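You operate a simulated robot arm through the tools that you are given. There is no shell and no other tool.

You are at the controls of a simulated two-armed robot. One attempt, no reset.

## Task
Socket one is dead: move the charger plug to socket two, then charge the orange lantern.
Fine: charger switch off before the plug moves and on again last; the yellow lantern goes from the charger top to the charger shelf top, the orange lantern on to the charger top. Set down upright: what you pick out. Where these are worked on the way, their far stop is far enough and under half their travel is too little: charger switch.

Only the result counts: the job must be done as asked and must still hold three seconds after the hand-in. Knocking over, shifting, dropping, spilling or breaking anything else fails it.

## Robot
Two 7-joint arms with fingered hands on one trunk that stands fixed in place. Base frame: the origin is at the foot of the trunk, x ahead of it, y to its left, z up. Lengths are in mm, angles in rad, forces in N, time in s.
The left shoulder is at [31, 163, 1114], the right one opposite. Payload 4 kg a hand.
The tool frame of a hand sits at the grasp point between the pads (the TCP): z along the fingers, y along the line on which they close. The tips reach 36 mm beyond it. Largest opening 124 mm; the body of the gripper starts 42 mm behind the TCP. The gripper is a hand of 4 fingers: y runs from the thumb to the fingers, the wrist lies at [-15, -99, -189] in the tool frame, and closing takes about 1.5 s.
Orientation is that of the tool frame in the base frame, as [roll, pitch, yaw] about the fixed x, y, z axes, in that order (R = Rz(yaw) Ry(pitch) Rx(roll)). With the fingers straight down and the wrist toward the robot, the tool's x, y and z point along [0, 1, 0], [1, 0, 0] and [0, 0, -1] of the base frame.

## Interface
- The arms move only by the tool servo_tool. It takes "left_targets", "right_targets" or both (then of equal length, played together; a hand with none holds still); each is a list of rows, each an object of numbers (a shift or turn left out is 0, a gripper value left out holds the last): "grip": the finger opening in mm, from 0 to 124; "dx", "dy", "dz": the shift along the base's x, y, z in units of 20 mm (1.0 is 20 mm); "wx", "wy", "wz": the turn, a rotation vector about the base's x, y, z in units of 8 degrees (1.0 is 8 degrees). In form: [{"grip": .., "dx": .., "dy": .., "dz": .., "wx": .., "wy": .., "wz": ..}, ...]. A call has 1 to 20 rows; each row shifts and turns the commanded pose from where the row before left it. A call with a number of a shift or a turn outside -1 to 1 is refused whole. Each row takes 0.2 s and may step no farther than 50 mm and 0.15 rad from the row before; otherwise, or with a gripper value out of range, the whole call is refused. Where a pose cannot be reached the arm comes as near as it can. A force on the tool above 40 N (or 10 N above the force at the start of the call, whichever is more), or a blocked arm, ends the call early, and 0.2 s more pass. The fingers move at their own pace (about 45 mm/s each) and stop on an object; they squeeze with about 31 N. The grip force told is the motor's: it shows also when the fingers shut on nothing. Time passes only in rows, and 0.2 s behind the last, so rows that do not move let the fingers close. It gives the time, the measured TCP pose, the force on the tool (base axes), the opening and the grip force at its end, in the units of the frame above (readings bear some noise), with the torque about the TCP (base axes, N m) and any sound that the robot's microphone picked up.
- Cameras (640 x 400 px; columns grow to the right, rows downward): "scene" is now at [130.1, 3.2, 1372.7]; the picture's right is [0.02, -1.00, -0.00], its down [-0.27, -0.00, -0.96] and it looks along [0.96, 0.02, -0.27] (base axes); focal length 214 px, centre (320, 200). "left" rides on the left gripper at [-75, -86, -123] in its tool frame; the picture's right is [-0.70, -0.34, 0.63], its down [0.64, -0.68, 0.35] and it looks along [0.32, 0.65, 0.69] (tool axes); focal length 275 px, centre (320, 200). "right" rides on the right gripper at [75, -86, -123] in its tool frame; the picture's right is [-0.70, 0.34, -0.63], its down [-0.65, -0.68, 0.35] and it looks along [-0.32, 0.65, 0.69] (tool axes); focal length 275 px, centre (320, 200). There is no depth. A picture from a camera that has moved, and an enlarged one, comes with that camera's place and axes in the base frame and with its lens.
- capture(camera): a new picture of that camera. It takes no simulated time.
- raise_lower(by): slides the trunk up (or, below 0, down) by that many mm; the arms and the scene camera ride with it, the base frame stays. It gives what a move gives, with no picture.
- grasp_type(shape, hand): the hand has 4 fingers and takes this shape, open, in about a second: jaw (thumb against the fingers, like two jaws); tri (thumb and two fingers); tip (a fingertip pinch); poke (one finger out to press); point (the index stretched); flat (the hand flat); cup (the hand cupped); fist (a fist). The gripper value then closes the fingers along that shape, each until it touches; the sizes above hold for jaw. It gives what a move gives, with no picture.
- pan_tilt(pan, tilt): turns the head with the scene camera to pan (to the left, within 1.501 rad either way) and tilt (down, from -0.506 to 1.204), counted from straight ahead of the robot. It gives what a move gives.
- close_up(camera, box): a new picture of the part [left, top, right, bottom] of that camera's present view, enlarged. It takes no simulated time.
- hand_in(): hands the job in; it is judged then, once.

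Places have to be worked out from the pictures, the camera data and where the tool is seen. Open the grippers and draw the arms clear of the work before you hand the job in, unless the task says otherwise.

The tools are called after "Call:" as name(argument=value, ...) on one line, values as JSON. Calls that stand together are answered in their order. servo_tool: Moves the arms, as the interface text tells. Its arguments: {"type":"object","properties":{"left_targets":{"type":"array","items":{"type":"object","properties":{"grip":{"type":"number"},"dx":{"type":"number"},"dy":{"type":"number"},"dz":{"type":"number"},"wx":{"type":"number"},"wy":{"type":"number"},"wz":{"type":"number"}}}},"right_targets":{"type":"array","items":{"type":"object","properties":{"grip":{"type":"number"},"dx":{"type":"number"},"dy":{"type":"number"},"dz":{"type":"number"},"wx":{"type":"number"},"wy":{"type":"number"},"wz":{"type":"number"}}}}},"required":[]} The other tools are called the same way: raise_lower (by) slides the trunk up or down; grasp_type (shape, hand) gives the hand a shape; pan_tilt (pan, tilt) turns the head that bears the scene camera; capture (camera) takes a picture; close_up (camera, box) takes an enlarged picture of a part of a camera's view; hand_in () hands the job in.

At the start:

```text
t: 0.0
left_position: [518.2, 361.4, 1529.7]
left_ee_rot: [3.141, 0.001, 1.57]
left_contact_force: [-0.3, -0.8, -0.1]
left_wrist_torque: [0.02, 0.01, -0.02]
left_finger_gap: 123.5
left_grasp_force: 0.0
left_shape: jaw
right_position: [517.1, -136.8, 1529.7]
right_ee_rot: [3.141, -0.004, 1.569]
right_contact_force: [1.1, 0.3, 1.0]
right_wrist_torque: [0.04, -0.02, 0.0]
right_finger_gap: 123.7
right_grasp_force: 0.0
right_shape: jaw
trunk travel left (down, up): [-275.0, 203.0]
head pan, tilt: [0.016, 0.169]
```

scene: 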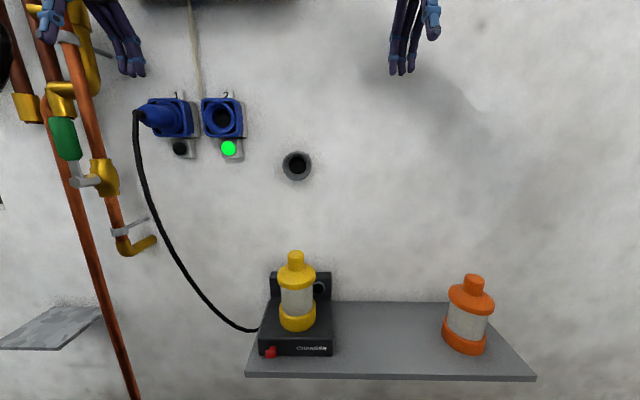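
right: 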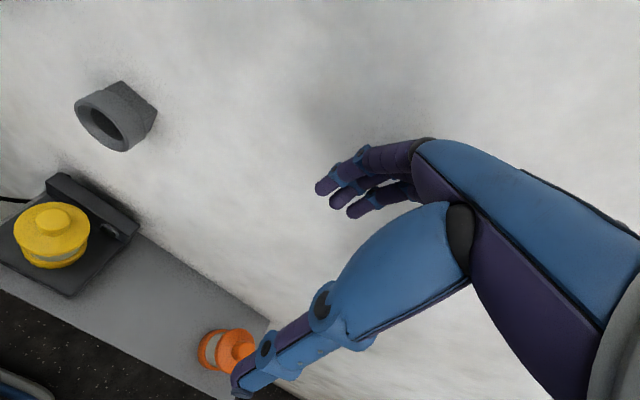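
left: 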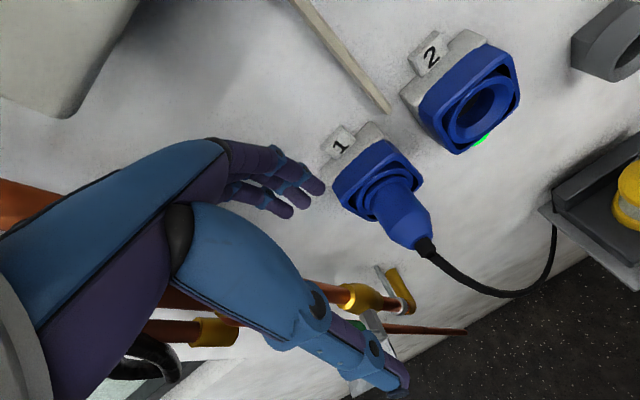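

I'll begin by looking closely at the sockets, plug, charger and lanterns before moving anything.

Call:
close_up(camera="scene", box=[120, 80, 260, 168])

Call:
close_up(camera="scene", box=[230, 235, 390, 385])

Call:
close_up(camera="left", box=[300, 10, 560, 290])

Call:
close_up(camera="right", box=[0, 60, 280, 400])

```text
4.55 times, centred on (190, 124) of scene
camera zoom: at [130.1, 3.2, 1372.7], right [0.02, -1.0, 0.0], down [-0.27, 0.0, -0.96], along [0.96, 0.02, -0.27], focal length 975 px, centre (911, 546)
```

zoom: 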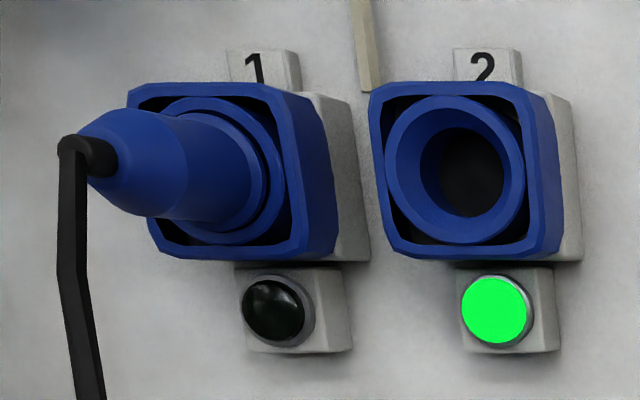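

```text
2.67 times, centred on (310, 310) of scene
camera zoom: at [130.1, 3.2, 1372.7], right [0.02, -1.0, 0.0], down [-0.27, 0.0, -0.96], along [0.96, 0.02, -0.27], focal length 572 px, centre (347, -93)
```

zoom: 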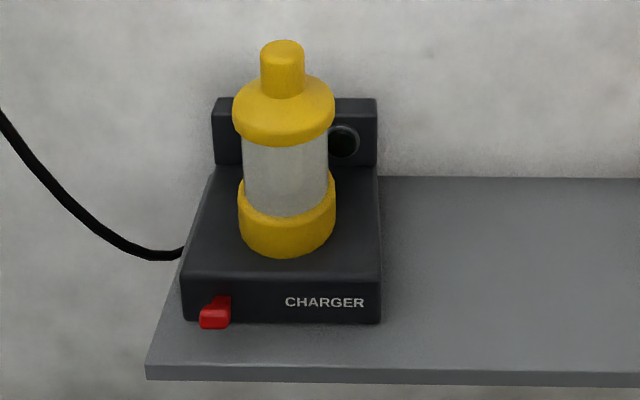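

```text
1.43 times, centred on (430, 150) of left
camera zoom: at [432.8, 285.9, 1651.4], right [-0.34, -0.7, -0.63], down [-0.68, 0.64, -0.35], along [0.65, 0.32, -0.69], focal length 393 px, centre (163, 271)
```

zoom: 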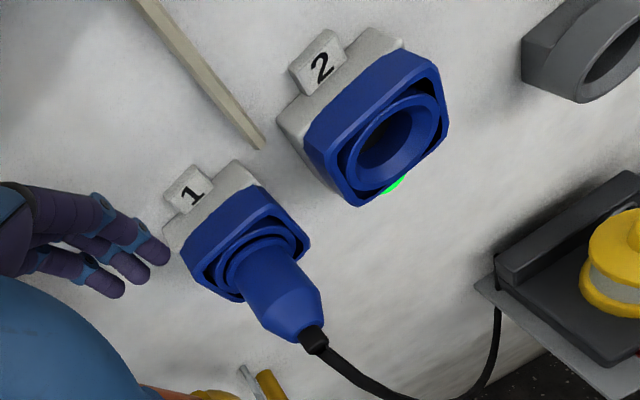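

```text
1.18 times, centred on (140, 230) of right
camera zoom: at [433.4, -60.6, 1653.1], right [0.34, -0.7, 0.63], down [-0.68, -0.64, -0.35], along [0.65, -0.32, -0.69], focal length 324 px, centre (532, 165)
```

zoom: 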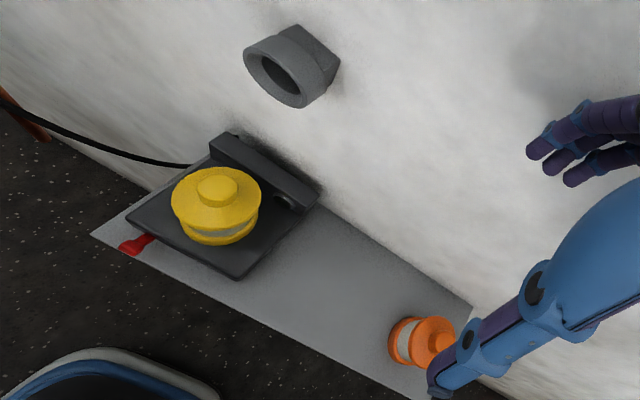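

The plug sits in socket 1 at about (537–590, 325, 1416) and socket 2's ring is near (590, 210, 1416). Next I'll zoom on the switch, the orange lantern and the hands.

Call:
close_up(camera="scene", box=[250, 320, 314, 360])

Call:
close_up(camera="scene", box=[420, 260, 540, 385])

Call:
close_up(camera="scene", box=[20, 0, 180, 100])

Call:
close_up(camera="right", box=[0, 160, 160, 300])

```text
10.00 times, centred on (282, 340) of scene
camera zoom: at [130.1, 3.2, 1372.7], right [0.02, -1.0, 0.0], down [-0.27, 0.0, -0.96], along [0.96, 0.02, -0.27], focal length 2145 px, centre (700, -1200)
```

zoom: 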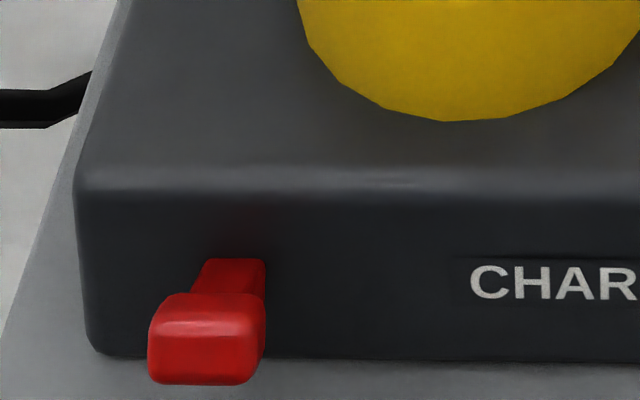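

```text
3.20 times, centred on (480, 322) of scene
camera zoom: at [130.1, 3.2, 1372.7], right [0.02, -1.0, 0.0], down [-0.27, 0.0, -0.96], along [0.96, 0.02, -0.27], focal length 686 px, centre (-192, -192)
```

zoom: 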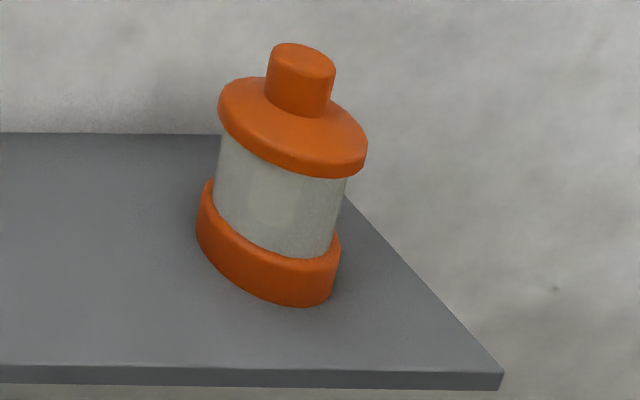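

```text
4.00 times, centred on (100, 50) of scene
camera zoom: at [130.1, 3.2, 1372.7], right [0.02, -1.0, 0.0], down [-0.27, 0.0, -0.96], along [0.96, 0.02, -0.27], focal length 858 px, centre (1200, 800)
```

zoom: 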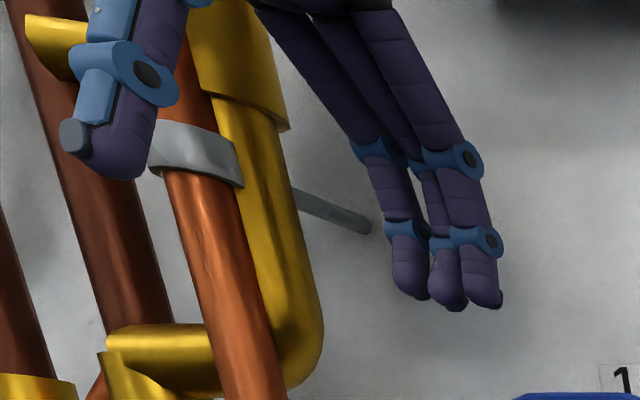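

```text
2.86 times, centred on (80, 230) of right
camera zoom: at [433.4, -60.6, 1653.1], right [0.34, -0.7, 0.63], down [-0.68, -0.64, -0.35], along [0.65, -0.32, -0.69], focal length 786 px, centre (1006, 114)
```

zoom: 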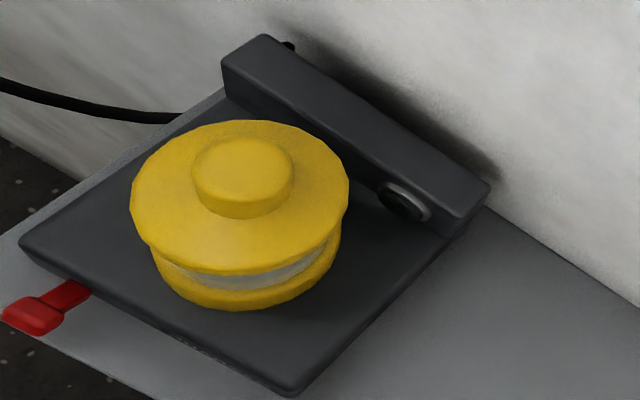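

The switch lever sticks out of the charger front at about (458, 109, 960), but whether it sits up or down isn't clear. I'll pull the left hand back from the plug with the gripper narrowed, so I can lower the trunk for a flatter view.

Call:
servo_tool(left_targets=[{"dx": -1, "grip": 40}, {"dx": -1}, {"dx": -1}, {"dx": -1}, {"dx": 0}])

```text
t: 1.2
left_position: [438.2, 361.4, 1528.4]
left_ee_rot: [-3.141, 0.001, 1.571]
left_contact_force: [0.0, 0.2, 0.5]
left_wrist_torque: [0.02, -0.01, 0.03]
left_finger_gap: 40.2
left_grasp_force: 0.1
left_shape: jaw
right_position: [518.2, -137.6, 1529.9]
right_ee_rot: [-3.141, -0.002, 1.569]
right_contact_force: [-0.1, 0.5, 0.2]
right_wrist_torque: [0.04, 0.01, 0.03]
right_finger_gap: 123.6
right_grasp_force: 0.1
right_shape: jaw
trunk travel left (down, up): [-275.0, 203.0]
head pan, tilt: [0.016, 0.169]
```

The left hand is clear of the plug and cable, with its fingers at x < 470. I'll lower the trunk and point the head at the charger for a flatter look at the lever.

Call:
raise_lower(by=-260)

Call:
pan_tilt(pan=0.1, tilt=0.3)

Call:
capture(camera="scene")

```text
t: 3.9
left_position: [437.3, 362.7, 1269.6]
left_ee_rot: [3.139, -0.001, 1.571]
left_contact_force: [0.2, -0.1, 0.3]
left_wrist_torque: [0.01, -0.02, -0.01]
left_finger_gap: 40.4
left_grasp_force: 0.0
left_shape: jaw
right_position: [516.5, -135.6, 1269.8]
right_ee_rot: [3.141, -0.001, 1.57]
right_contact_force: [1.1, -0.2, -0.4]
right_wrist_torque: [0.02, -0.02, 0.02]
right_finger_gap: 123.7
right_grasp_force: 0.0
right_shape: jaw
trunk travel left (down, up): [-15.0, 463.0]
head pan, tilt: [0.016, 0.169]
```

```text
t: 4.6
left_position: [437.7, 361.4, 1268.7]
left_ee_rot: [-3.141, 0.002, 1.572]
left_contact_force: [-0.1, 0.9, -1.2]
left_wrist_torque: [0.0, 0.0, 0.02]
left_finger_gap: 40.3
left_grasp_force: 0.0
left_shape: jaw
right_position: [516.7, -137.0, 1268.7]
right_ee_rot: [-3.141, -0.002, 1.569]
right_contact_force: [-0.6, 0.4, 0.2]
right_wrist_torque: [0.01, 0.01, 0.02]
right_finger_gap: 123.5
right_grasp_force: 0.2
right_shape: jaw
trunk travel left (down, up): [-15.0, 463.0]
head pan, tilt: [0.099, 0.3]
```

```text
taken
camera scene: at [294.6, 10.8, 1001.3], right [0.09, -1.0, -0.05], down [-0.72, -0.03, -0.69], along [0.69, 0.09, -0.72], focal length 214 px, centre (320, 200)
```

scene: 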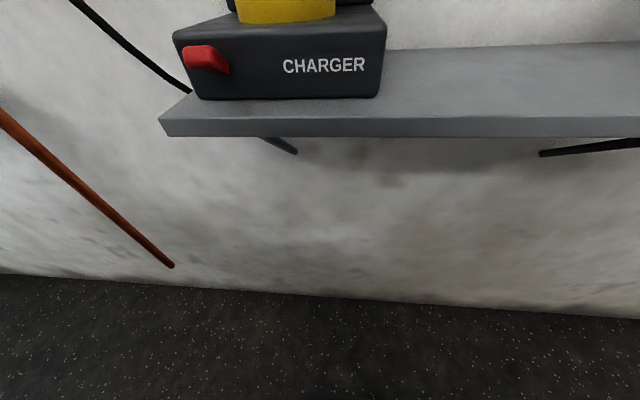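

The camera is now much lower and pitched down. I'll tilt the head up to centre the charger and take a close look.

Call:
pan_tilt(pan=0.2, tilt=-0.4)

Call:
capture(camera="scene")

Call:
close_up(camera="scene", box=[200, 170, 360, 270])

```text
t: 5.6
left_position: [437.6, 361.4, 1269.9]
left_ee_rot: [3.141, 0.0, 1.57]
left_contact_force: [-0.3, -0.5, -0.6]
left_wrist_torque: [0.03, -0.03, -0.01]
left_finger_gap: 40.4
left_grasp_force: 0.0
left_shape: jaw
right_position: [518.2, -137.7, 1269.0]
right_ee_rot: [3.141, -0.003, 1.571]
right_contact_force: [-0.7, -0.1, -0.8]
right_wrist_torque: [-0.01, 0.0, 0.02]
right_finger_gap: 123.6
right_grasp_force: 0.1
right_shape: jaw
trunk travel left (down, up): [-15.0, 463.0]
head pan, tilt: [0.201, -0.4]
```

```text
taken
camera scene: at [305.5, 16.2, 1064.6], right [0.17, -0.98, -0.1], down [-0.11, 0.08, -0.99], along [0.98, 0.18, -0.1], focal length 214 px, centre (320, 200)
```

scene: 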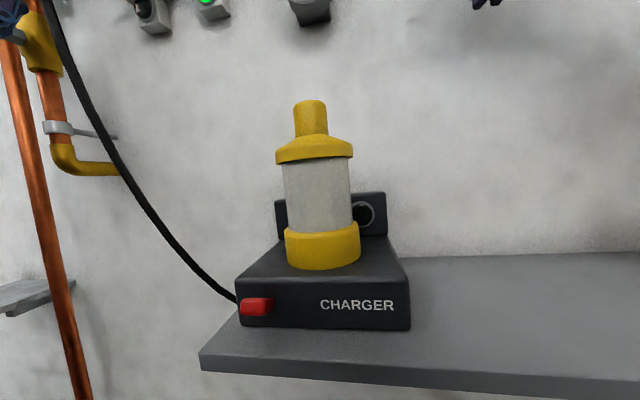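

```text
4.00 times, centred on (280, 220) of scene
camera zoom: at [305.5, 16.2, 1064.6], right [0.17, -0.98, -0.1], down [-0.11, 0.08, -0.99], along [0.98, 0.18, -0.1], focal length 858 px, centre (480, 120)
```

zoom: 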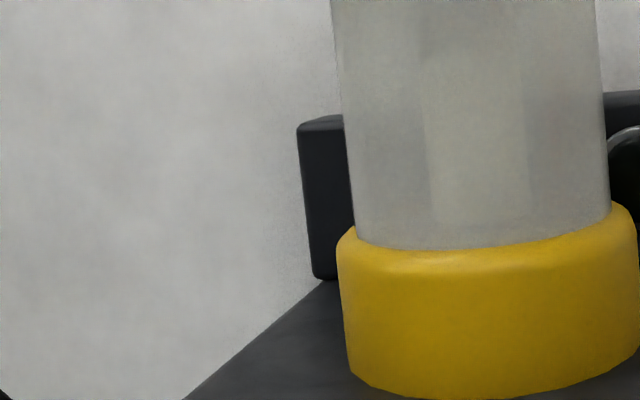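

Excellent flat view of the charger. I'll zoom onto the lever and the charger front.

Call:
close_up(camera="scene", box=[225, 275, 289, 335])

Call:
close_up(camera="scene", box=[220, 90, 420, 340])

```text
6.67 times, centred on (257, 305) of scene
camera zoom: at [305.5, 16.2, 1064.6], right [0.17, -0.98, -0.1], down [-0.11, 0.08, -0.99], along [0.98, 0.18, -0.1], focal length 1430 px, centre (740, -500)
```

zoom: 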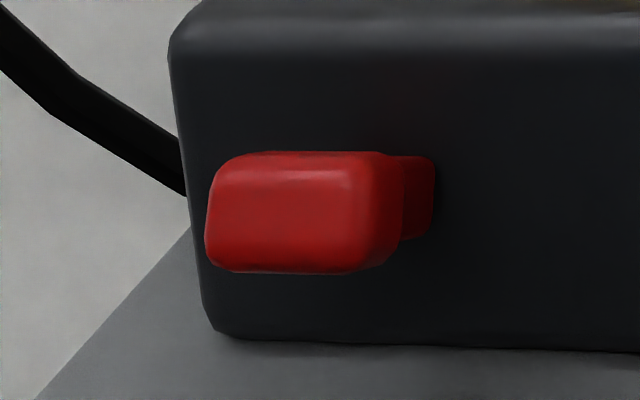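

```text
1.60 times, centred on (320, 215) of scene
camera zoom: at [305.5, 16.2, 1064.6], right [0.17, -0.98, -0.1], down [-0.11, 0.08, -0.99], along [0.98, 0.18, -0.1], focal length 343 px, centre (320, 176)
```

zoom: 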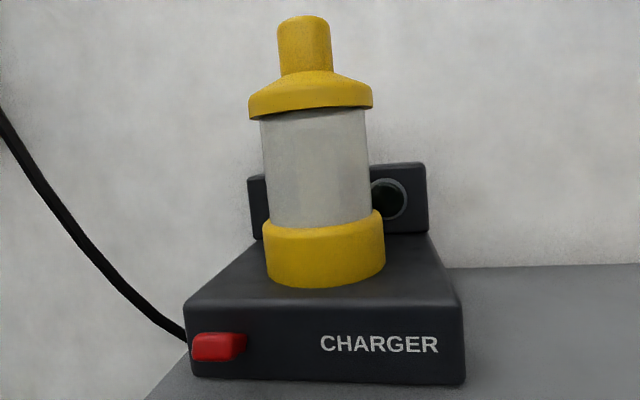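

Triangulating from the two views puts the lever knob at about (455, 106, 966), standing above its pivot at (477, 103, 952), so it is up (on) and must go down for off. The shelf top is at about z 935 and the charger top at about 979. I'll turn the left hand so its wrist points left and close it, to use as a pusher.

Call:
servo_tool(left_targets=[{"wz": -1, "grip": 0}, {"wz": -1}, {"wz": -1}, {"wz": -1}, {"wz": -1}, {"wz": -1}, {"wz": -1}, {"wz": -1}, {"wz": -1}, {"wz": -1}, {"wz": -1}, {"wz": -0.25}, {}])

Call:
capture(camera="scene")

Call:
capture(camera="left")

```text
t: 8.4
left_position: [437.6, 361.9, 1268.5]
left_ee_rot: [3.141, 0.0, 0.0]
left_contact_force: [-0.1, 0.1, -0.3]
left_wrist_torque: [0.0, 0.0, 0.02]
left_finger_gap: 0.4
left_grasp_force: 30.9
left_shape: jaw
right_position: [517.6, -136.7, 1270.0]
right_ee_rot: [3.141, 0.0, 1.569]
right_contact_force: [0.5, 0.0, 0.3]
right_wrist_torque: [-0.04, -0.02, 0.0]
right_finger_gap: 123.7
right_grasp_force: 0.1
right_shape: jaw
trunk travel left (down, up): [-15.0, 463.0]
head pan, tilt: [0.201, -0.4]
```

```text
taken
camera scene: at [305.4, 16.2, 1064.8], right [0.17, -0.98, -0.1], down [-0.11, 0.08, -0.99], along [0.98, 0.18, -0.1], focal length 214 px, centre (320, 200)
```

scene: 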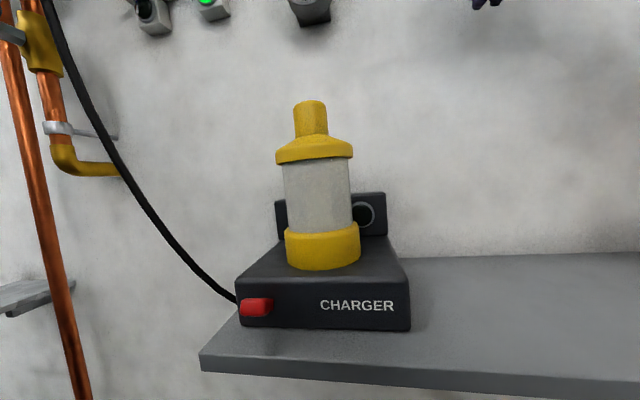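

```text
taken
camera left: at [363.8, 446.7, 1391.0], right [-0.7, 0.34, -0.63], down [0.65, 0.68, -0.35], along [0.31, -0.65, -0.69], focal length 275 px, centre (320, 200)
```

left: 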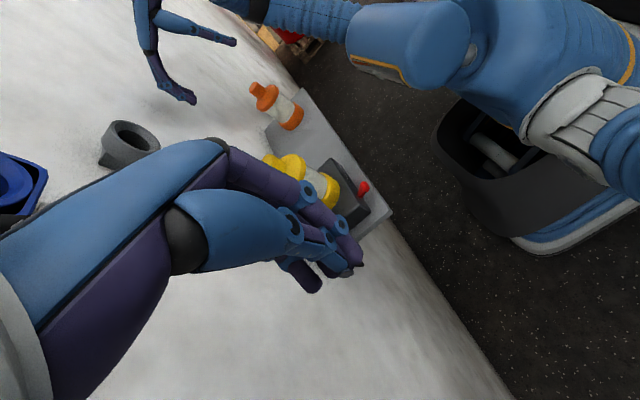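

The left hand is oriented wrist-left and closed. I'll slide it over to above the switch lever (x≈450, y≈106) while still high.

Call:
servo_tool(left_targets=[{"dy": -1}, {"dy": -1}, {"dy": -1}, {"dy": -1}, {"dy": -1}, {"dy": -1}, {"dy": -1, "dx": 0.3}, {"dy": -1, "dx": 0.3}, {"dy": -1}, {"dy": -1}, {"dy": -1}, {"dy": -1}, {"dy": -0.8}, {}])

Call:
capture(camera="scene")

Call:
capture(camera="left")

```text
t: 11.4
left_position: [451.4, 106.3, 1269.1]
left_ee_rot: [3.14, 0.001, -0.001]
left_contact_force: [-0.2, 0.3, 0.1]
left_wrist_torque: [-0.02, -0.02, 0.01]
left_finger_gap: 0.0
left_grasp_force: 30.4
left_shape: jaw
right_position: [517.5, -136.3, 1270.6]
right_ee_rot: [3.141, 0.001, 1.569]
right_contact_force: [-0.2, 0.5, 0.1]
right_wrist_torque: [-0.03, -0.03, 0.03]
right_finger_gap: 123.5
right_grasp_force: 0.0
right_shape: jaw
trunk travel left (down, up): [-15.0, 463.0]
head pan, tilt: [0.201, -0.4]
```

```text
taken
camera scene: at [305.5, 16.3, 1064.7], right [0.17, -0.98, -0.1], down [-0.11, 0.08, -0.99], along [0.98, 0.18, -0.1], focal length 214 px, centre (320, 200)
```

scene: 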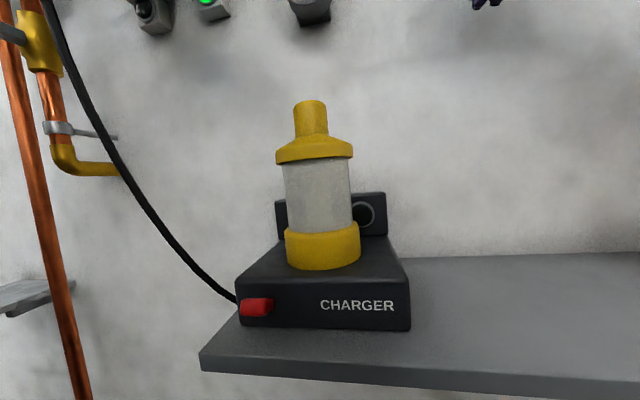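

```text
taken
camera left: at [376.7, 190.8, 1390.9], right [-0.7, 0.34, -0.63], down [0.64, 0.68, -0.35], along [0.32, -0.65, -0.69], focal length 275 px, centre (320, 200)
```

left: 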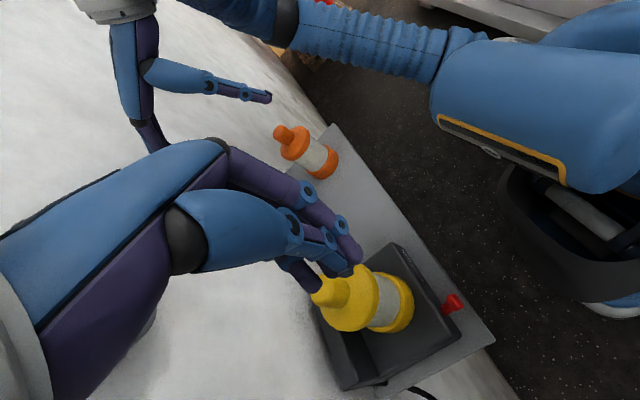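

The left camera puts the knob at about (459, 103, 966), matching my estimate. I'll descend until the tips sit just above the lever, then check.

Call:
servo_tool(left_targets=[{"dz": -1}, {"dz": -1}, {"dz": -1}, {"dz": -1}, {"dz": -1}, {"dz": -1}, {"dz": -1}, {"dz": -1}, {"dz": -1}, {"dz": -1}, {"dz": -1}, {}])

Call:
capture(camera="scene")

Call:
close_up(camera="scene", box=[180, 210, 340, 350])

Call:
capture(camera="left")

```text
t: 14.0
left_position: [449.1, 106.0, 1050.2]
left_ee_rot: [-3.141, 0.0, -0.001]
left_contact_force: [-0.3, -0.7, -1.0]
left_wrist_torque: [-0.01, 0.0, 0.03]
left_finger_gap: 0.1
left_grasp_force: 30.5
left_shape: jaw
right_position: [518.4, -137.1, 1268.9]
right_ee_rot: [-3.141, -0.002, 1.569]
right_contact_force: [0.3, -0.1, 0.9]
right_wrist_torque: [0.04, 0.0, -0.02]
right_finger_gap: 123.5
right_grasp_force: 0.0
right_shape: jaw
trunk travel left (down, up): [-15.0, 463.0]
head pan, tilt: [0.201, -0.4]
```

```text
taken
camera scene: at [305.4, 16.1, 1064.8], right [0.17, -0.98, -0.1], down [-0.11, 0.08, -0.99], along [0.98, 0.18, -0.1], focal length 214 px, centre (320, 200)
```

scene: 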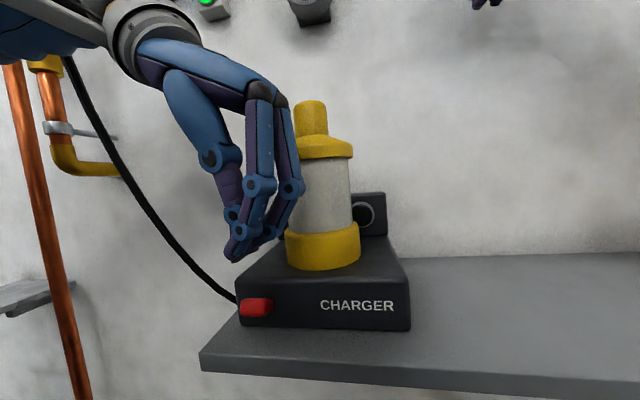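

```text
2.86 times, centred on (260, 280) of scene
camera zoom: at [305.4, 16.1, 1064.8], right [0.17, -0.98, -0.1], down [-0.11, 0.08, -0.99], along [0.98, 0.18, -0.1], focal length 613 px, centre (491, -29)
```

zoom: 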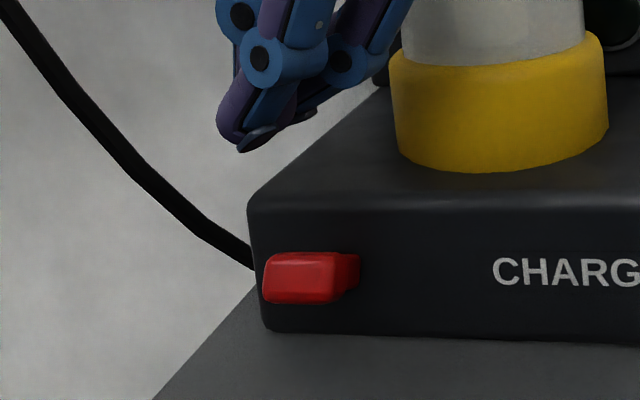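

```text
taken
camera left: at [374.6, 190.5, 1172.4], right [-0.7, 0.34, -0.63], down [0.64, 0.68, -0.35], along [0.32, -0.65, -0.69], focal length 275 px, centre (320, 200)
```

left: 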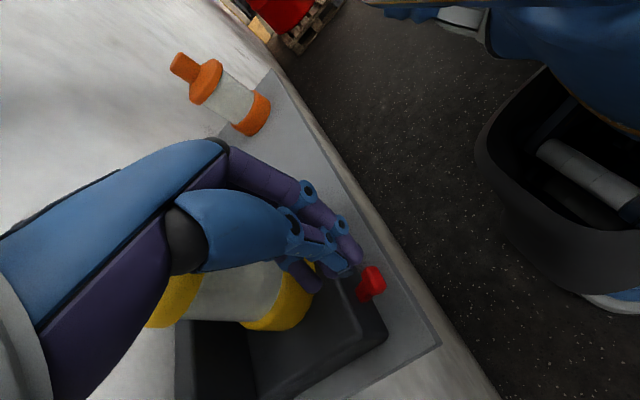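

The closed fingertips hang directly above the lever. I'll shift 4 mm toward the robot and press down in small steps until the tips reach about z 944.

Call:
servo_tool(left_targets=[{"dx": -0.2, "dz": -0.8}, {"dz": -0.8}, {"dz": -0.4}, {"dz": -0.3}, {"dz": -0.3}, {"dz": -0.3}, {"dz": -0.3}, {"dz": -0.2}])

Call:
close_up(camera="scene", box=[180, 210, 340, 350])

```text
t: 15.8
left_position: [444.4, 104.3, 985.8]
left_ee_rot: [3.138, -0.003, -0.001]
left_contact_force: [-8.4, -6.7, 28.4]
left_wrist_torque: [-0.12, -0.16, -0.05]
left_finger_gap: 0.1
left_grasp_force: 30.9
left_shape: jaw
right_position: [515.7, -137.5, 1270.1]
right_ee_rot: [3.141, -0.003, 1.569]
right_contact_force: [-0.2, 0.5, -0.8]
right_wrist_torque: [-0.02, 0.01, -0.02]
right_finger_gap: 123.4
right_grasp_force: 0.0
right_shape: jaw
trunk travel left (down, up): [-15.0, 463.0]
head pan, tilt: [0.201, -0.4]
```

```text
2.86 times, centred on (260, 280) of scene
camera zoom: at [303.5, 15.4, 1066.1], right [0.17, -0.98, -0.1], down [-0.11, 0.08, -0.99], along [0.98, 0.18, -0.09], focal length 613 px, centre (491, -29)
```

zoom: 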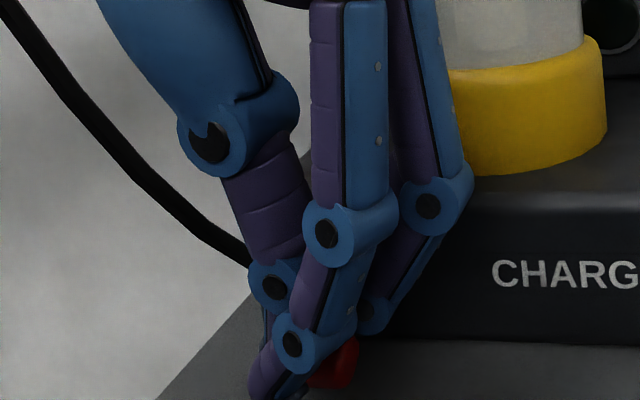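

The lever moved down under the fingers, with 28 N on the tool and tips at about z 950. I'll press a little more to make sure it reached its stop.

Call:
servo_tool(left_targets=[{"dz": -0.15}, {"dz": -0.15}, {"dz": -0.15}])

Call:
close_up(camera="scene", box=[200, 250, 300, 370])

```text
t: 16.3
left_position: [443.4, 104.2, 983.6]
left_ee_rot: [3.134, -0.004, 0.002]
left_contact_force: [-15.9, -5.5, 28.4]
left_wrist_torque: [-0.05, 0.05, 0.02]
left_finger_gap: 0.1
left_grasp_force: 31.0
left_shape: jaw
right_position: [515.1, -137.5, 1270.5]
right_ee_rot: [3.14, 0.0, 1.572]
right_contact_force: [-0.2, -1.0, -0.8]
right_wrist_torque: [-0.01, 0.01, -0.01]
right_finger_gap: 123.5
right_grasp_force: 0.0
right_shape: jaw
trunk travel left (down, up): [-15.0, 463.0]
head pan, tilt: [0.201, -0.4]
stopped in row 2 (left hand): the force on the tool passed its limit at 43 N (the readings are from after the stop); the commanded pose is now the measured one
```

```text
3.33 times, centred on (250, 310) of scene
camera zoom: at [303.7, 16.0, 1065.3], right [0.17, -0.98, -0.1], down [-0.11, 0.08, -0.99], along [0.98, 0.18, -0.1], focal length 715 px, centre (553, -167)
```

zoom: 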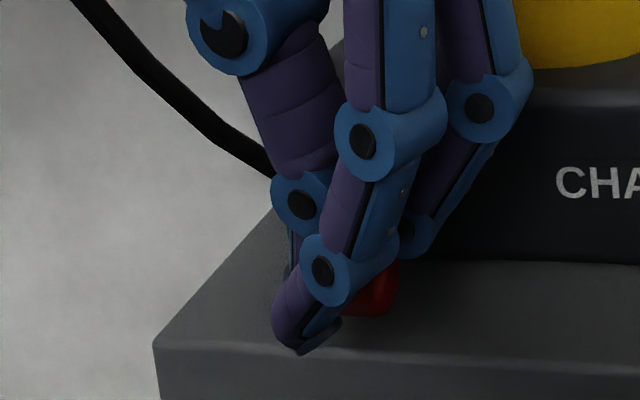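

Force rose steeply, so it seems to be at the stop. I'll lift off and check the lever's resting position.

Call:
servo_tool(left_targets=[{"dz": 0.5, "dx": -0.1}, {"dz": 1}, {"dz": 1}, {"dz": 1}, {"dz": 1}, {"dz": 1}, {"dz": 1}, {}])

Call:
close_up(camera="scene", box=[225, 275, 289, 335])

Call:
capture(camera="scene")

```text
t: 18.1
left_position: [444.4, 106.4, 1111.3]
left_ee_rot: [3.138, -0.002, -0.003]
left_contact_force: [-0.4, -0.7, -0.6]
left_wrist_torque: [0.0, 0.0, -0.02]
left_finger_gap: 0.2
left_grasp_force: 31.1
left_shape: jaw
right_position: [517.0, -136.7, 1269.7]
right_ee_rot: [3.14, -0.003, 1.569]
right_contact_force: [0.0, 0.0, -0.1]
right_wrist_torque: [0.02, -0.02, 0.02]
right_finger_gap: 123.8
right_grasp_force: 0.0
right_shape: jaw
trunk travel left (down, up): [-15.0, 463.0]
head pan, tilt: [0.201, -0.4]
```

```text
6.67 times, centred on (257, 305) of scene
camera zoom: at [305.7, 16.2, 1064.5], right [0.17, -0.98, -0.1], down [-0.11, 0.08, -0.99], along [0.98, 0.18, -0.1], focal length 1430 px, centre (740, -500)
```

zoom: 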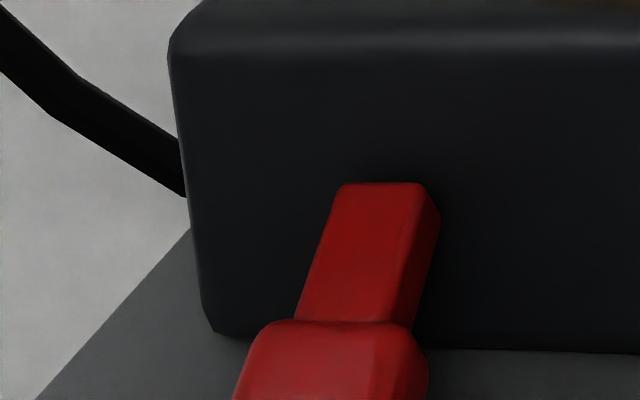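

```text
taken
camera scene: at [305.7, 16.2, 1064.5], right [0.17, -0.98, -0.1], down [-0.11, 0.08, -0.99], along [0.98, 0.18, -0.1], focal length 214 px, centre (320, 200)
```

scene: 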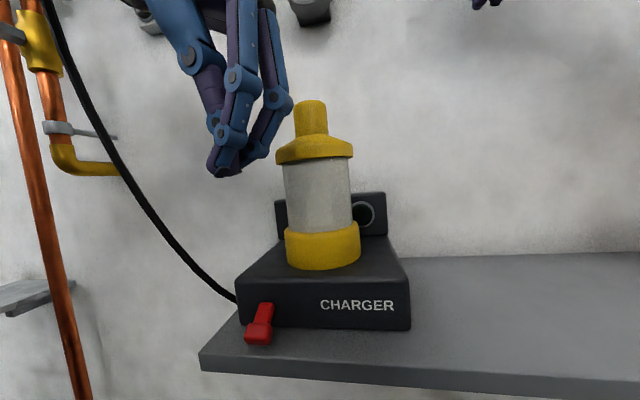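

The lever is now down. I'll zoom to judge how far it travelled.

Call:
close_up(camera="scene", box=[220, 290, 300, 360])

Call:
capture(camera="left")

```text
5.71 times, centred on (260, 325) of scene
camera zoom: at [305.7, 16.2, 1064.5], right [0.17, -0.98, -0.1], down [-0.11, 0.08, -0.99], along [0.98, 0.18, -0.1], focal length 1226 px, centre (663, -514)
```

zoom: 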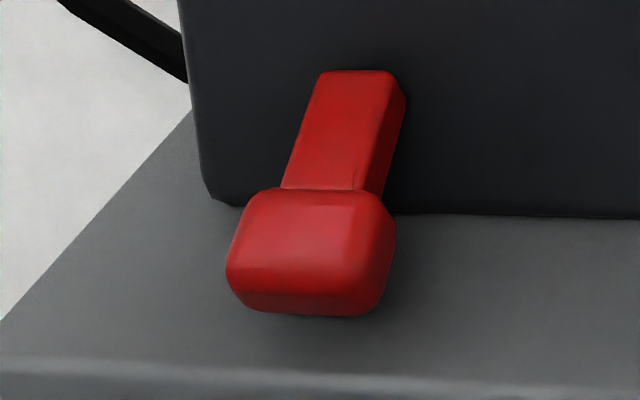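

```text
taken
camera left: at [370.0, 191.2, 1232.1], right [-0.7, 0.33, -0.64], down [0.64, 0.68, -0.35], along [0.32, -0.65, -0.69], focal length 275 px, centre (320, 200)
```

left: 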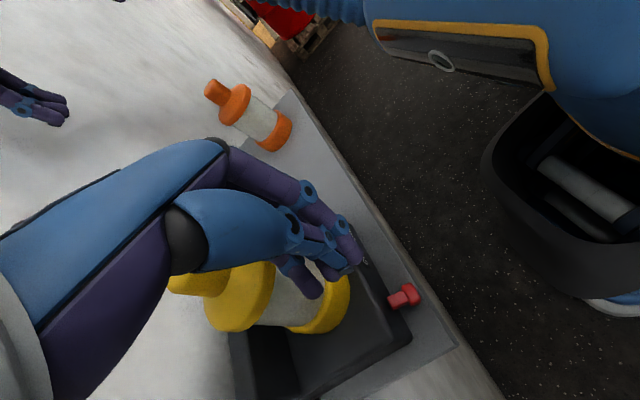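

The lever is down at its far stop, so the charger is off. I'll raise the trunk back up and open the left hand a little, then look at the plug from closer range.

Call:
raise_lower(by=260)

Call:
pan_tilt(pan=0.4, tilt=0.0)

Call:
capture(camera="scene")

Call:
capture(camera="left")

```text
t: 20.7
left_position: [445.0, 104.9, 1371.1]
left_ee_rot: [3.137, 0.001, 0.002]
left_contact_force: [0.1, -0.8, -0.9]
left_wrist_torque: [0.02, 0.03, 0.02]
left_finger_gap: 0.0
left_grasp_force: 31.5
left_shape: jaw
right_position: [518.3, -137.1, 1528.1]
right_ee_rot: [-3.14, -0.001, 1.569]
right_contact_force: [-0.2, 0.4, -1.0]
right_wrist_torque: [0.0, -0.02, 0.0]
right_finger_gap: 123.7
right_grasp_force: 0.0
right_shape: jaw
trunk travel left (down, up): [-275.0, 203.0]
head pan, tilt: [0.201, -0.4]
```

```text
t: 21.6
left_position: [443.9, 106.0, 1371.8]
left_ee_rot: [3.139, -0.002, 0.002]
left_contact_force: [-0.8, -0.4, 0.8]
left_wrist_torque: [-0.02, 0.01, 0.0]
left_finger_gap: 0.0
left_grasp_force: 31.1
left_shape: jaw
right_position: [517.4, -137.8, 1529.7]
right_ee_rot: [-3.141, -0.003, 1.57]
right_contact_force: [0.1, 0.0, 0.7]
right_wrist_torque: [0.01, -0.01, 0.05]
right_finger_gap: 123.5
right_grasp_force: 0.0
right_shape: jaw
trunk travel left (down, up): [-275.0, 203.0]
head pan, tilt: [0.4, 0.0]
```

```text
taken
camera scene: at [121.7, 36.6, 1389.2], right [0.39, -0.92, -0.04], down [-0.1, 0.0, -1.0], along [0.92, 0.39, -0.09], focal length 214 px, centre (320, 200)
```

scene: 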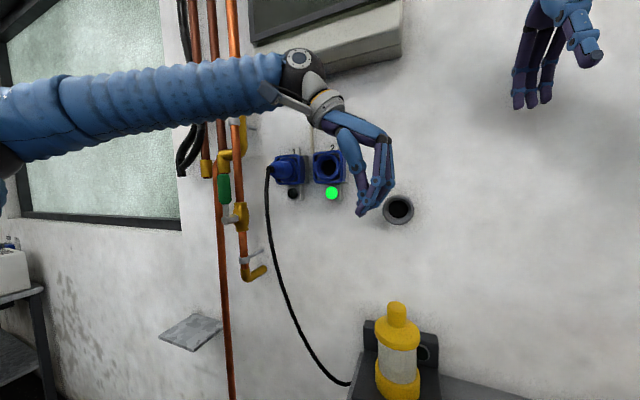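

```text
taken
camera left: at [369.2, 190.5, 1492.4], right [-0.7, 0.33, -0.64], down [0.64, 0.68, -0.35], along [0.32, -0.65, -0.69], focal length 275 px, centre (320, 200)
```

left: 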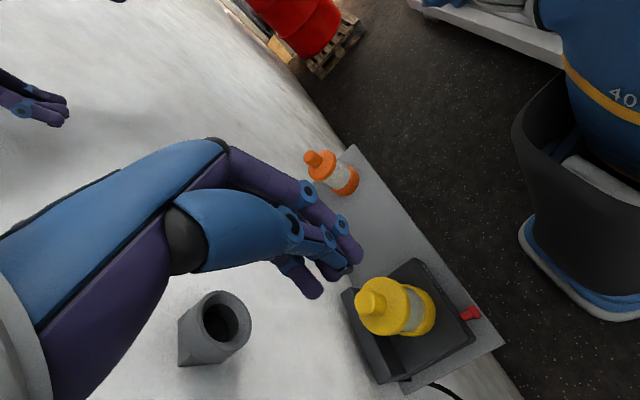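

An overhead cabinet sits above the sockets. I'll zoom in to judge its extent before planning the plug approach.

Call:
close_up(camera="scene", box=[170, 0, 420, 156])

Call:
close_up(camera="scene", box=[190, 130, 420, 274])

```text
2.56 times, centred on (295, 78) of scene
camera zoom: at [121.7, 36.6, 1389.2], right [0.39, -0.92, -0.04], down [-0.1, 0.0, -1.0], along [0.92, 0.39, -0.09], focal length 549 px, centre (384, 512)
```

zoom: 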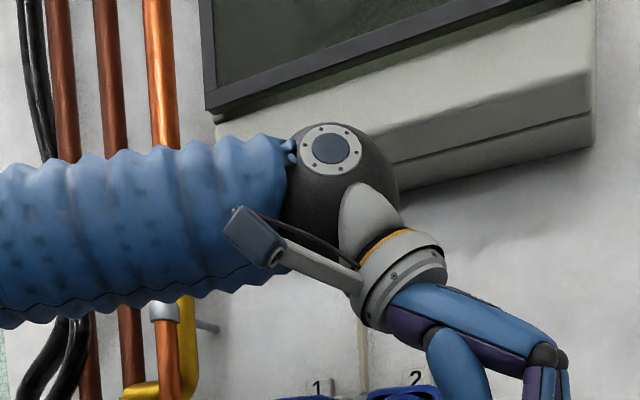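

```text
2.78 times, centred on (305, 202) of scene
camera zoom: at [121.7, 36.6, 1389.2], right [0.39, -0.92, -0.04], down [-0.1, 0.0, -1.0], along [0.92, 0.39, -0.09], focal length 596 px, centre (362, 194)
```

zoom: 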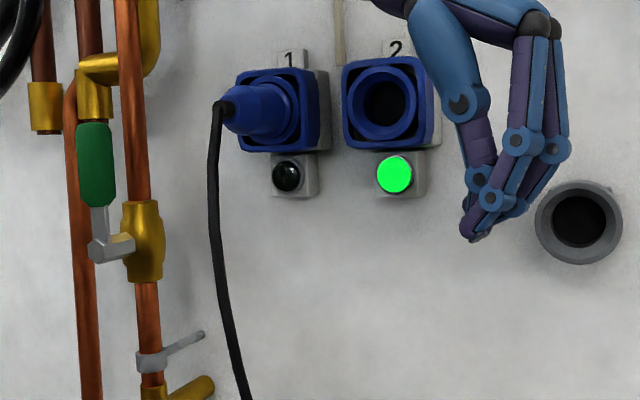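

The cabinet overhead limits a vertical approach, so I'll use a 45° forward-down hand pose, closing along y, and slide in along +x. Now I'll move the left hand to a pre-grasp at about (430, 325, 1416) while tilting and opening it.

Call:
servo_tool(left_targets=[{"dx": -0.06, "dy": 0.91, "dz": 0.19, "wy": -0.47, "grip": 90}, {"dx": -0.06, "dy": 0.91, "dz": 0.19, "wy": -0.47}, {"dx": -0.06, "dy": 0.91, "dz": 0.19, "wy": -0.47}, {"dx": -0.06, "dy": 0.91, "dz": 0.19, "wy": -0.47}, {"dx": -0.06, "dy": 0.91, "dz": 0.19, "wy": -0.47}, {"dx": -0.06, "dy": 0.91, "dz": 0.19, "wy": -0.47}, {"dx": -0.06, "dy": 0.91, "dz": 0.19, "wy": -0.47}, {"dx": -0.06, "dy": 0.91, "dz": 0.19, "wy": -0.47}, {"dx": -0.06, "dy": 0.91, "dz": 0.19, "wy": -0.47}, {"dx": -0.06, "dy": 0.91, "dz": 0.19, "wy": -0.47}, {"dx": -0.06, "dy": 0.91, "dz": 0.19, "wy": -0.47}, {"dx": -0.06, "dy": 0.91, "dz": 0.16, "wy": -0.455}, {}])

Call:
capture(camera="scene")

Call:
capture(camera="left")

```text
t: 24.4
left_position: [431.0, 323.4, 1415.9]
left_ee_rot: [3.136, -0.788, 0.003]
left_contact_force: [0.3, 0.4, -0.1]
left_wrist_torque: [0.03, 0.01, 0.0]
left_finger_gap: 90.1
left_grasp_force: 0.0
left_shape: jaw
right_position: [517.7, -138.2, 1528.8]
right_ee_rot: [-3.141, 0.0, 1.569]
right_contact_force: [0.0, 0.0, 1.0]
right_wrist_torque: [0.0, 0.01, 0.01]
right_finger_gap: 123.6
right_grasp_force: 0.0
right_shape: jaw
trunk travel left (down, up): [-275.0, 203.0]
head pan, tilt: [0.4, 0.0]
```

```text
taken
camera scene: at [122.0, 36.1, 1389.1], right [0.39, -0.92, -0.04], down [-0.1, 0.0, -0.99], along [0.92, 0.39, -0.09], focal length 214 px, centre (320, 200)
```

scene: 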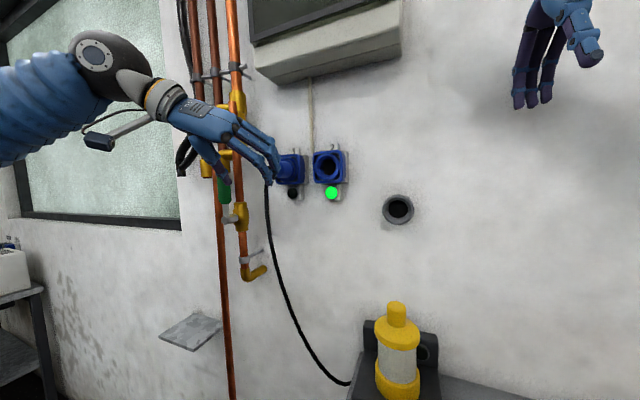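

```text
taken
camera left: at [291.2, 407.9, 1448.0], right [-0.04, 0.33, -0.94], down [0.7, 0.68, 0.21], along [0.71, -0.65, -0.26], focal length 275 px, centre (320, 200)
```

left: 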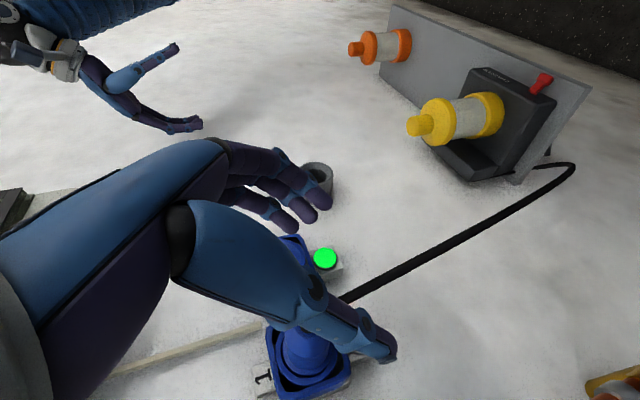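

The hand is lined up behind the plug with the jaw open to 90 mm. I'll slide forward part-way and re-check that the fingers straddle the plug.

Call:
servo_tool(left_targets=[{"dx": 0.9}, {"dx": 0.9}, {"dx": 0.9}, {"dx": 0.9}, {"dx": 0.4}, {}])

Call:
close_up(camera="scene", box=[190, 100, 400, 230])

Call:
capture(camera="left")

```text
t: 25.8
left_position: [509.7, 324.2, 1416.4]
left_ee_rot: [3.137, -0.785, 0.001]
left_contact_force: [0.0, 0.3, -0.1]
left_wrist_torque: [0.01, 0.01, 0.0]
left_finger_gap: 90.0
left_grasp_force: 0.2
left_shape: jaw
right_position: [517.3, -136.6, 1529.9]
right_ee_rot: [-3.141, -0.002, 1.569]
right_contact_force: [0.4, 0.2, 0.4]
right_wrist_torque: [-0.01, 0.01, -0.02]
right_finger_gap: 123.6
right_grasp_force: 0.1
right_shape: jaw
trunk travel left (down, up): [-275.0, 203.0]
head pan, tilt: [0.4, 0.0]
```

```text
3.05 times, centred on (295, 165) of scene
camera zoom: at [121.7, 36.7, 1389.1], right [0.39, -0.92, -0.04], down [-0.1, 0.0, -0.99], along [0.92, 0.39, -0.09], focal length 654 px, centre (396, 307)
```

zoom: 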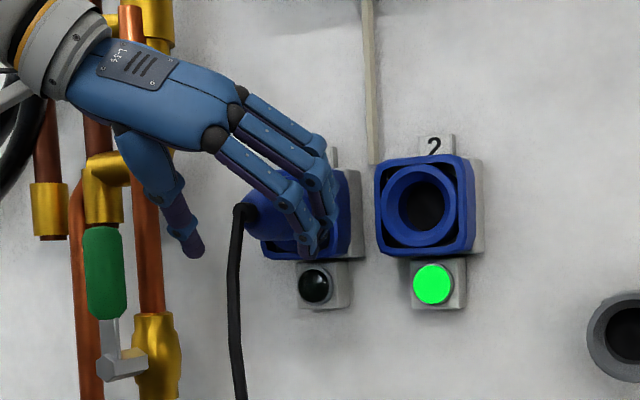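

```text
taken
camera left: at [370.7, 409.5, 1448.3], right [-0.04, 0.33, -0.94], down [0.7, 0.68, 0.21], along [0.71, -0.65, -0.26], focal length 275 px, centre (320, 200)
```

left: 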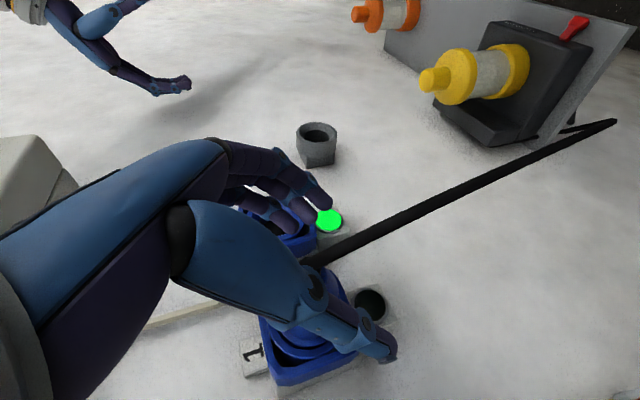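

The jaw straddles the plug cleanly, with the cable hanging between thumb and fingers. To lay the finger pads along the plug body, I'll tilt 20° more toward horizontal, lift 10 mm and slide to x≈543.

Call:
servo_tool(left_targets=[{"wy": -0.625, "dz": 0.125}, {"wy": -0.625, "dz": 0.125}, {"wy": -0.625, "dz": 0.125}, {"wy": -0.625, "dz": 0.125}, {"dx": 0.6}, {"dx": 0.6}, {"dx": 0.45}, {}])

Call:
close_up(camera="scene", box=[190, 100, 400, 230])

Call:
capture(camera="left")

Call:
capture(camera="right")

```text
t: 27.6
left_position: [541.5, 323.4, 1425.6]
left_ee_rot: [3.136, -1.136, 0.002]
left_contact_force: [0.5, -0.7, 0.4]
left_wrist_torque: [-0.01, 0.02, 0.01]
left_finger_gap: 89.9
left_grasp_force: 0.1
left_shape: jaw
right_position: [516.5, -136.5, 1528.9]
right_ee_rot: [-3.141, 0.002, 1.569]
right_contact_force: [0.1, -0.2, 0.1]
right_wrist_torque: [0.01, 0.01, -0.04]
right_finger_gap: 123.7
right_grasp_force: 0.1
right_shape: jaw
trunk travel left (down, up): [-275.0, 203.0]
head pan, tilt: [0.4, 0.0]
```

```text
3.05 times, centred on (295, 165) of scene
camera zoom: at [121.5, 36.9, 1389.1], right [0.39, -0.92, -0.04], down [-0.1, 0.0, -0.99], along [0.92, 0.39, -0.09], focal length 654 px, centre (396, 307)
```

zoom: 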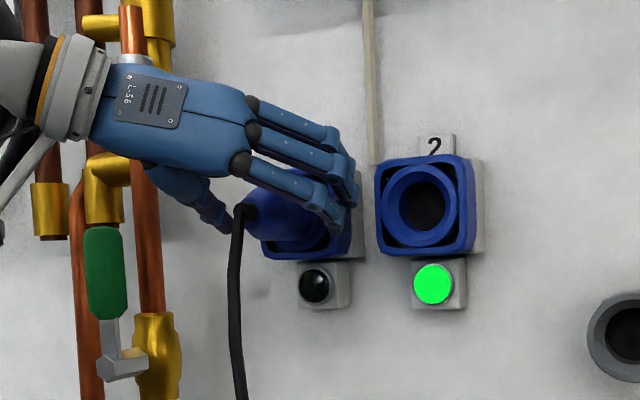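

```text
taken
camera left: at [400.7, 408.3, 1408.5], right [0.28, 0.33, -0.9], down [0.59, 0.68, 0.44], along [0.76, -0.65, 0.0], focal length 275 px, centre (320, 200)
```

left: 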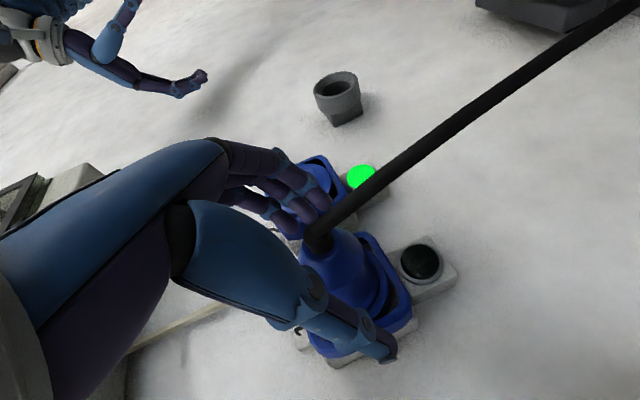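

```text
taken
camera right: at [433.2, -60.3, 1653.1], right [0.34, -0.7, 0.63], down [-0.68, -0.64, -0.35], along [0.65, -0.32, -0.69], focal length 275 px, centre (320, 200)
```

right: 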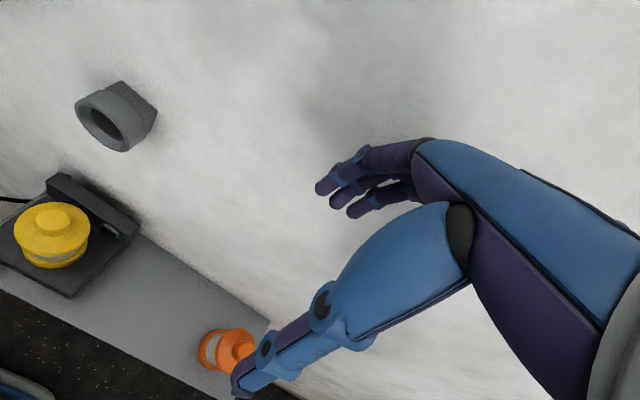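

The left camera now shows the plug clearly between thumb and fingers, with its tail at about (533, 326, 1418). I'll close the jaw on the plug body.

Call:
servo_tool(left_targets=[{"grip": 30}, {}, {}, {}, {"grip": 10}, {}, {}, {}])

Call:
close_up(camera="scene", box=[190, 100, 400, 230])

Call:
capture(camera="left")

```text
t: 29.4
left_position: [542.1, 322.7, 1425.6]
left_ee_rot: [3.133, -1.139, 0.003]
left_contact_force: [-6.9, 1.9, 2.1]
left_wrist_torque: [0.0, 0.04, -0.45]
left_finger_gap: 38.6
left_grasp_force: 31.1
left_shape: jaw
right_position: [517.1, -137.8, 1531.0]
right_ee_rot: [-3.141, -0.001, 1.569]
right_contact_force: [-0.6, 0.4, -0.7]
right_wrist_torque: [-0.01, 0.0, -0.01]
right_finger_gap: 123.5
right_grasp_force: 0.1
right_shape: jaw
trunk travel left (down, up): [-275.0, 203.0]
head pan, tilt: [0.4, 0.0]
```

```text
3.05 times, centred on (295, 165) of scene
camera zoom: at [120.7, 36.8, 1389.3], right [0.39, -0.92, -0.04], down [-0.1, 0.0, -1.0], along [0.92, 0.39, -0.09], focal length 654 px, centre (396, 307)
```

zoom: 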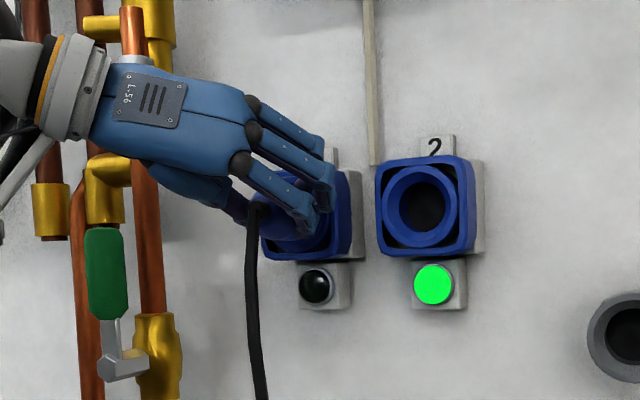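

```text
taken
camera left: at [399.5, 408.2, 1409.0], right [0.28, 0.33, -0.9], down [0.59, 0.68, 0.44], along [0.76, -0.65, 0.0], focal length 275 px, centre (320, 200)
```

left: 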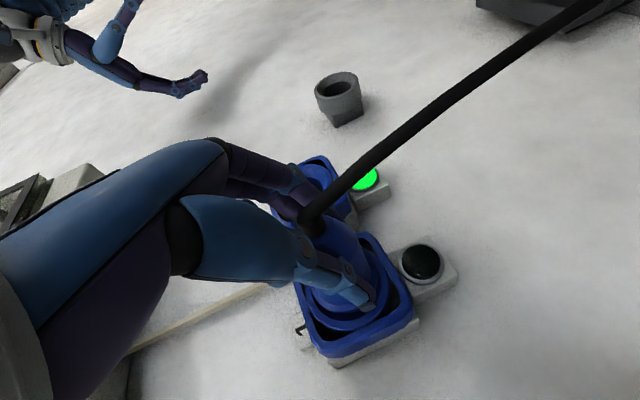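

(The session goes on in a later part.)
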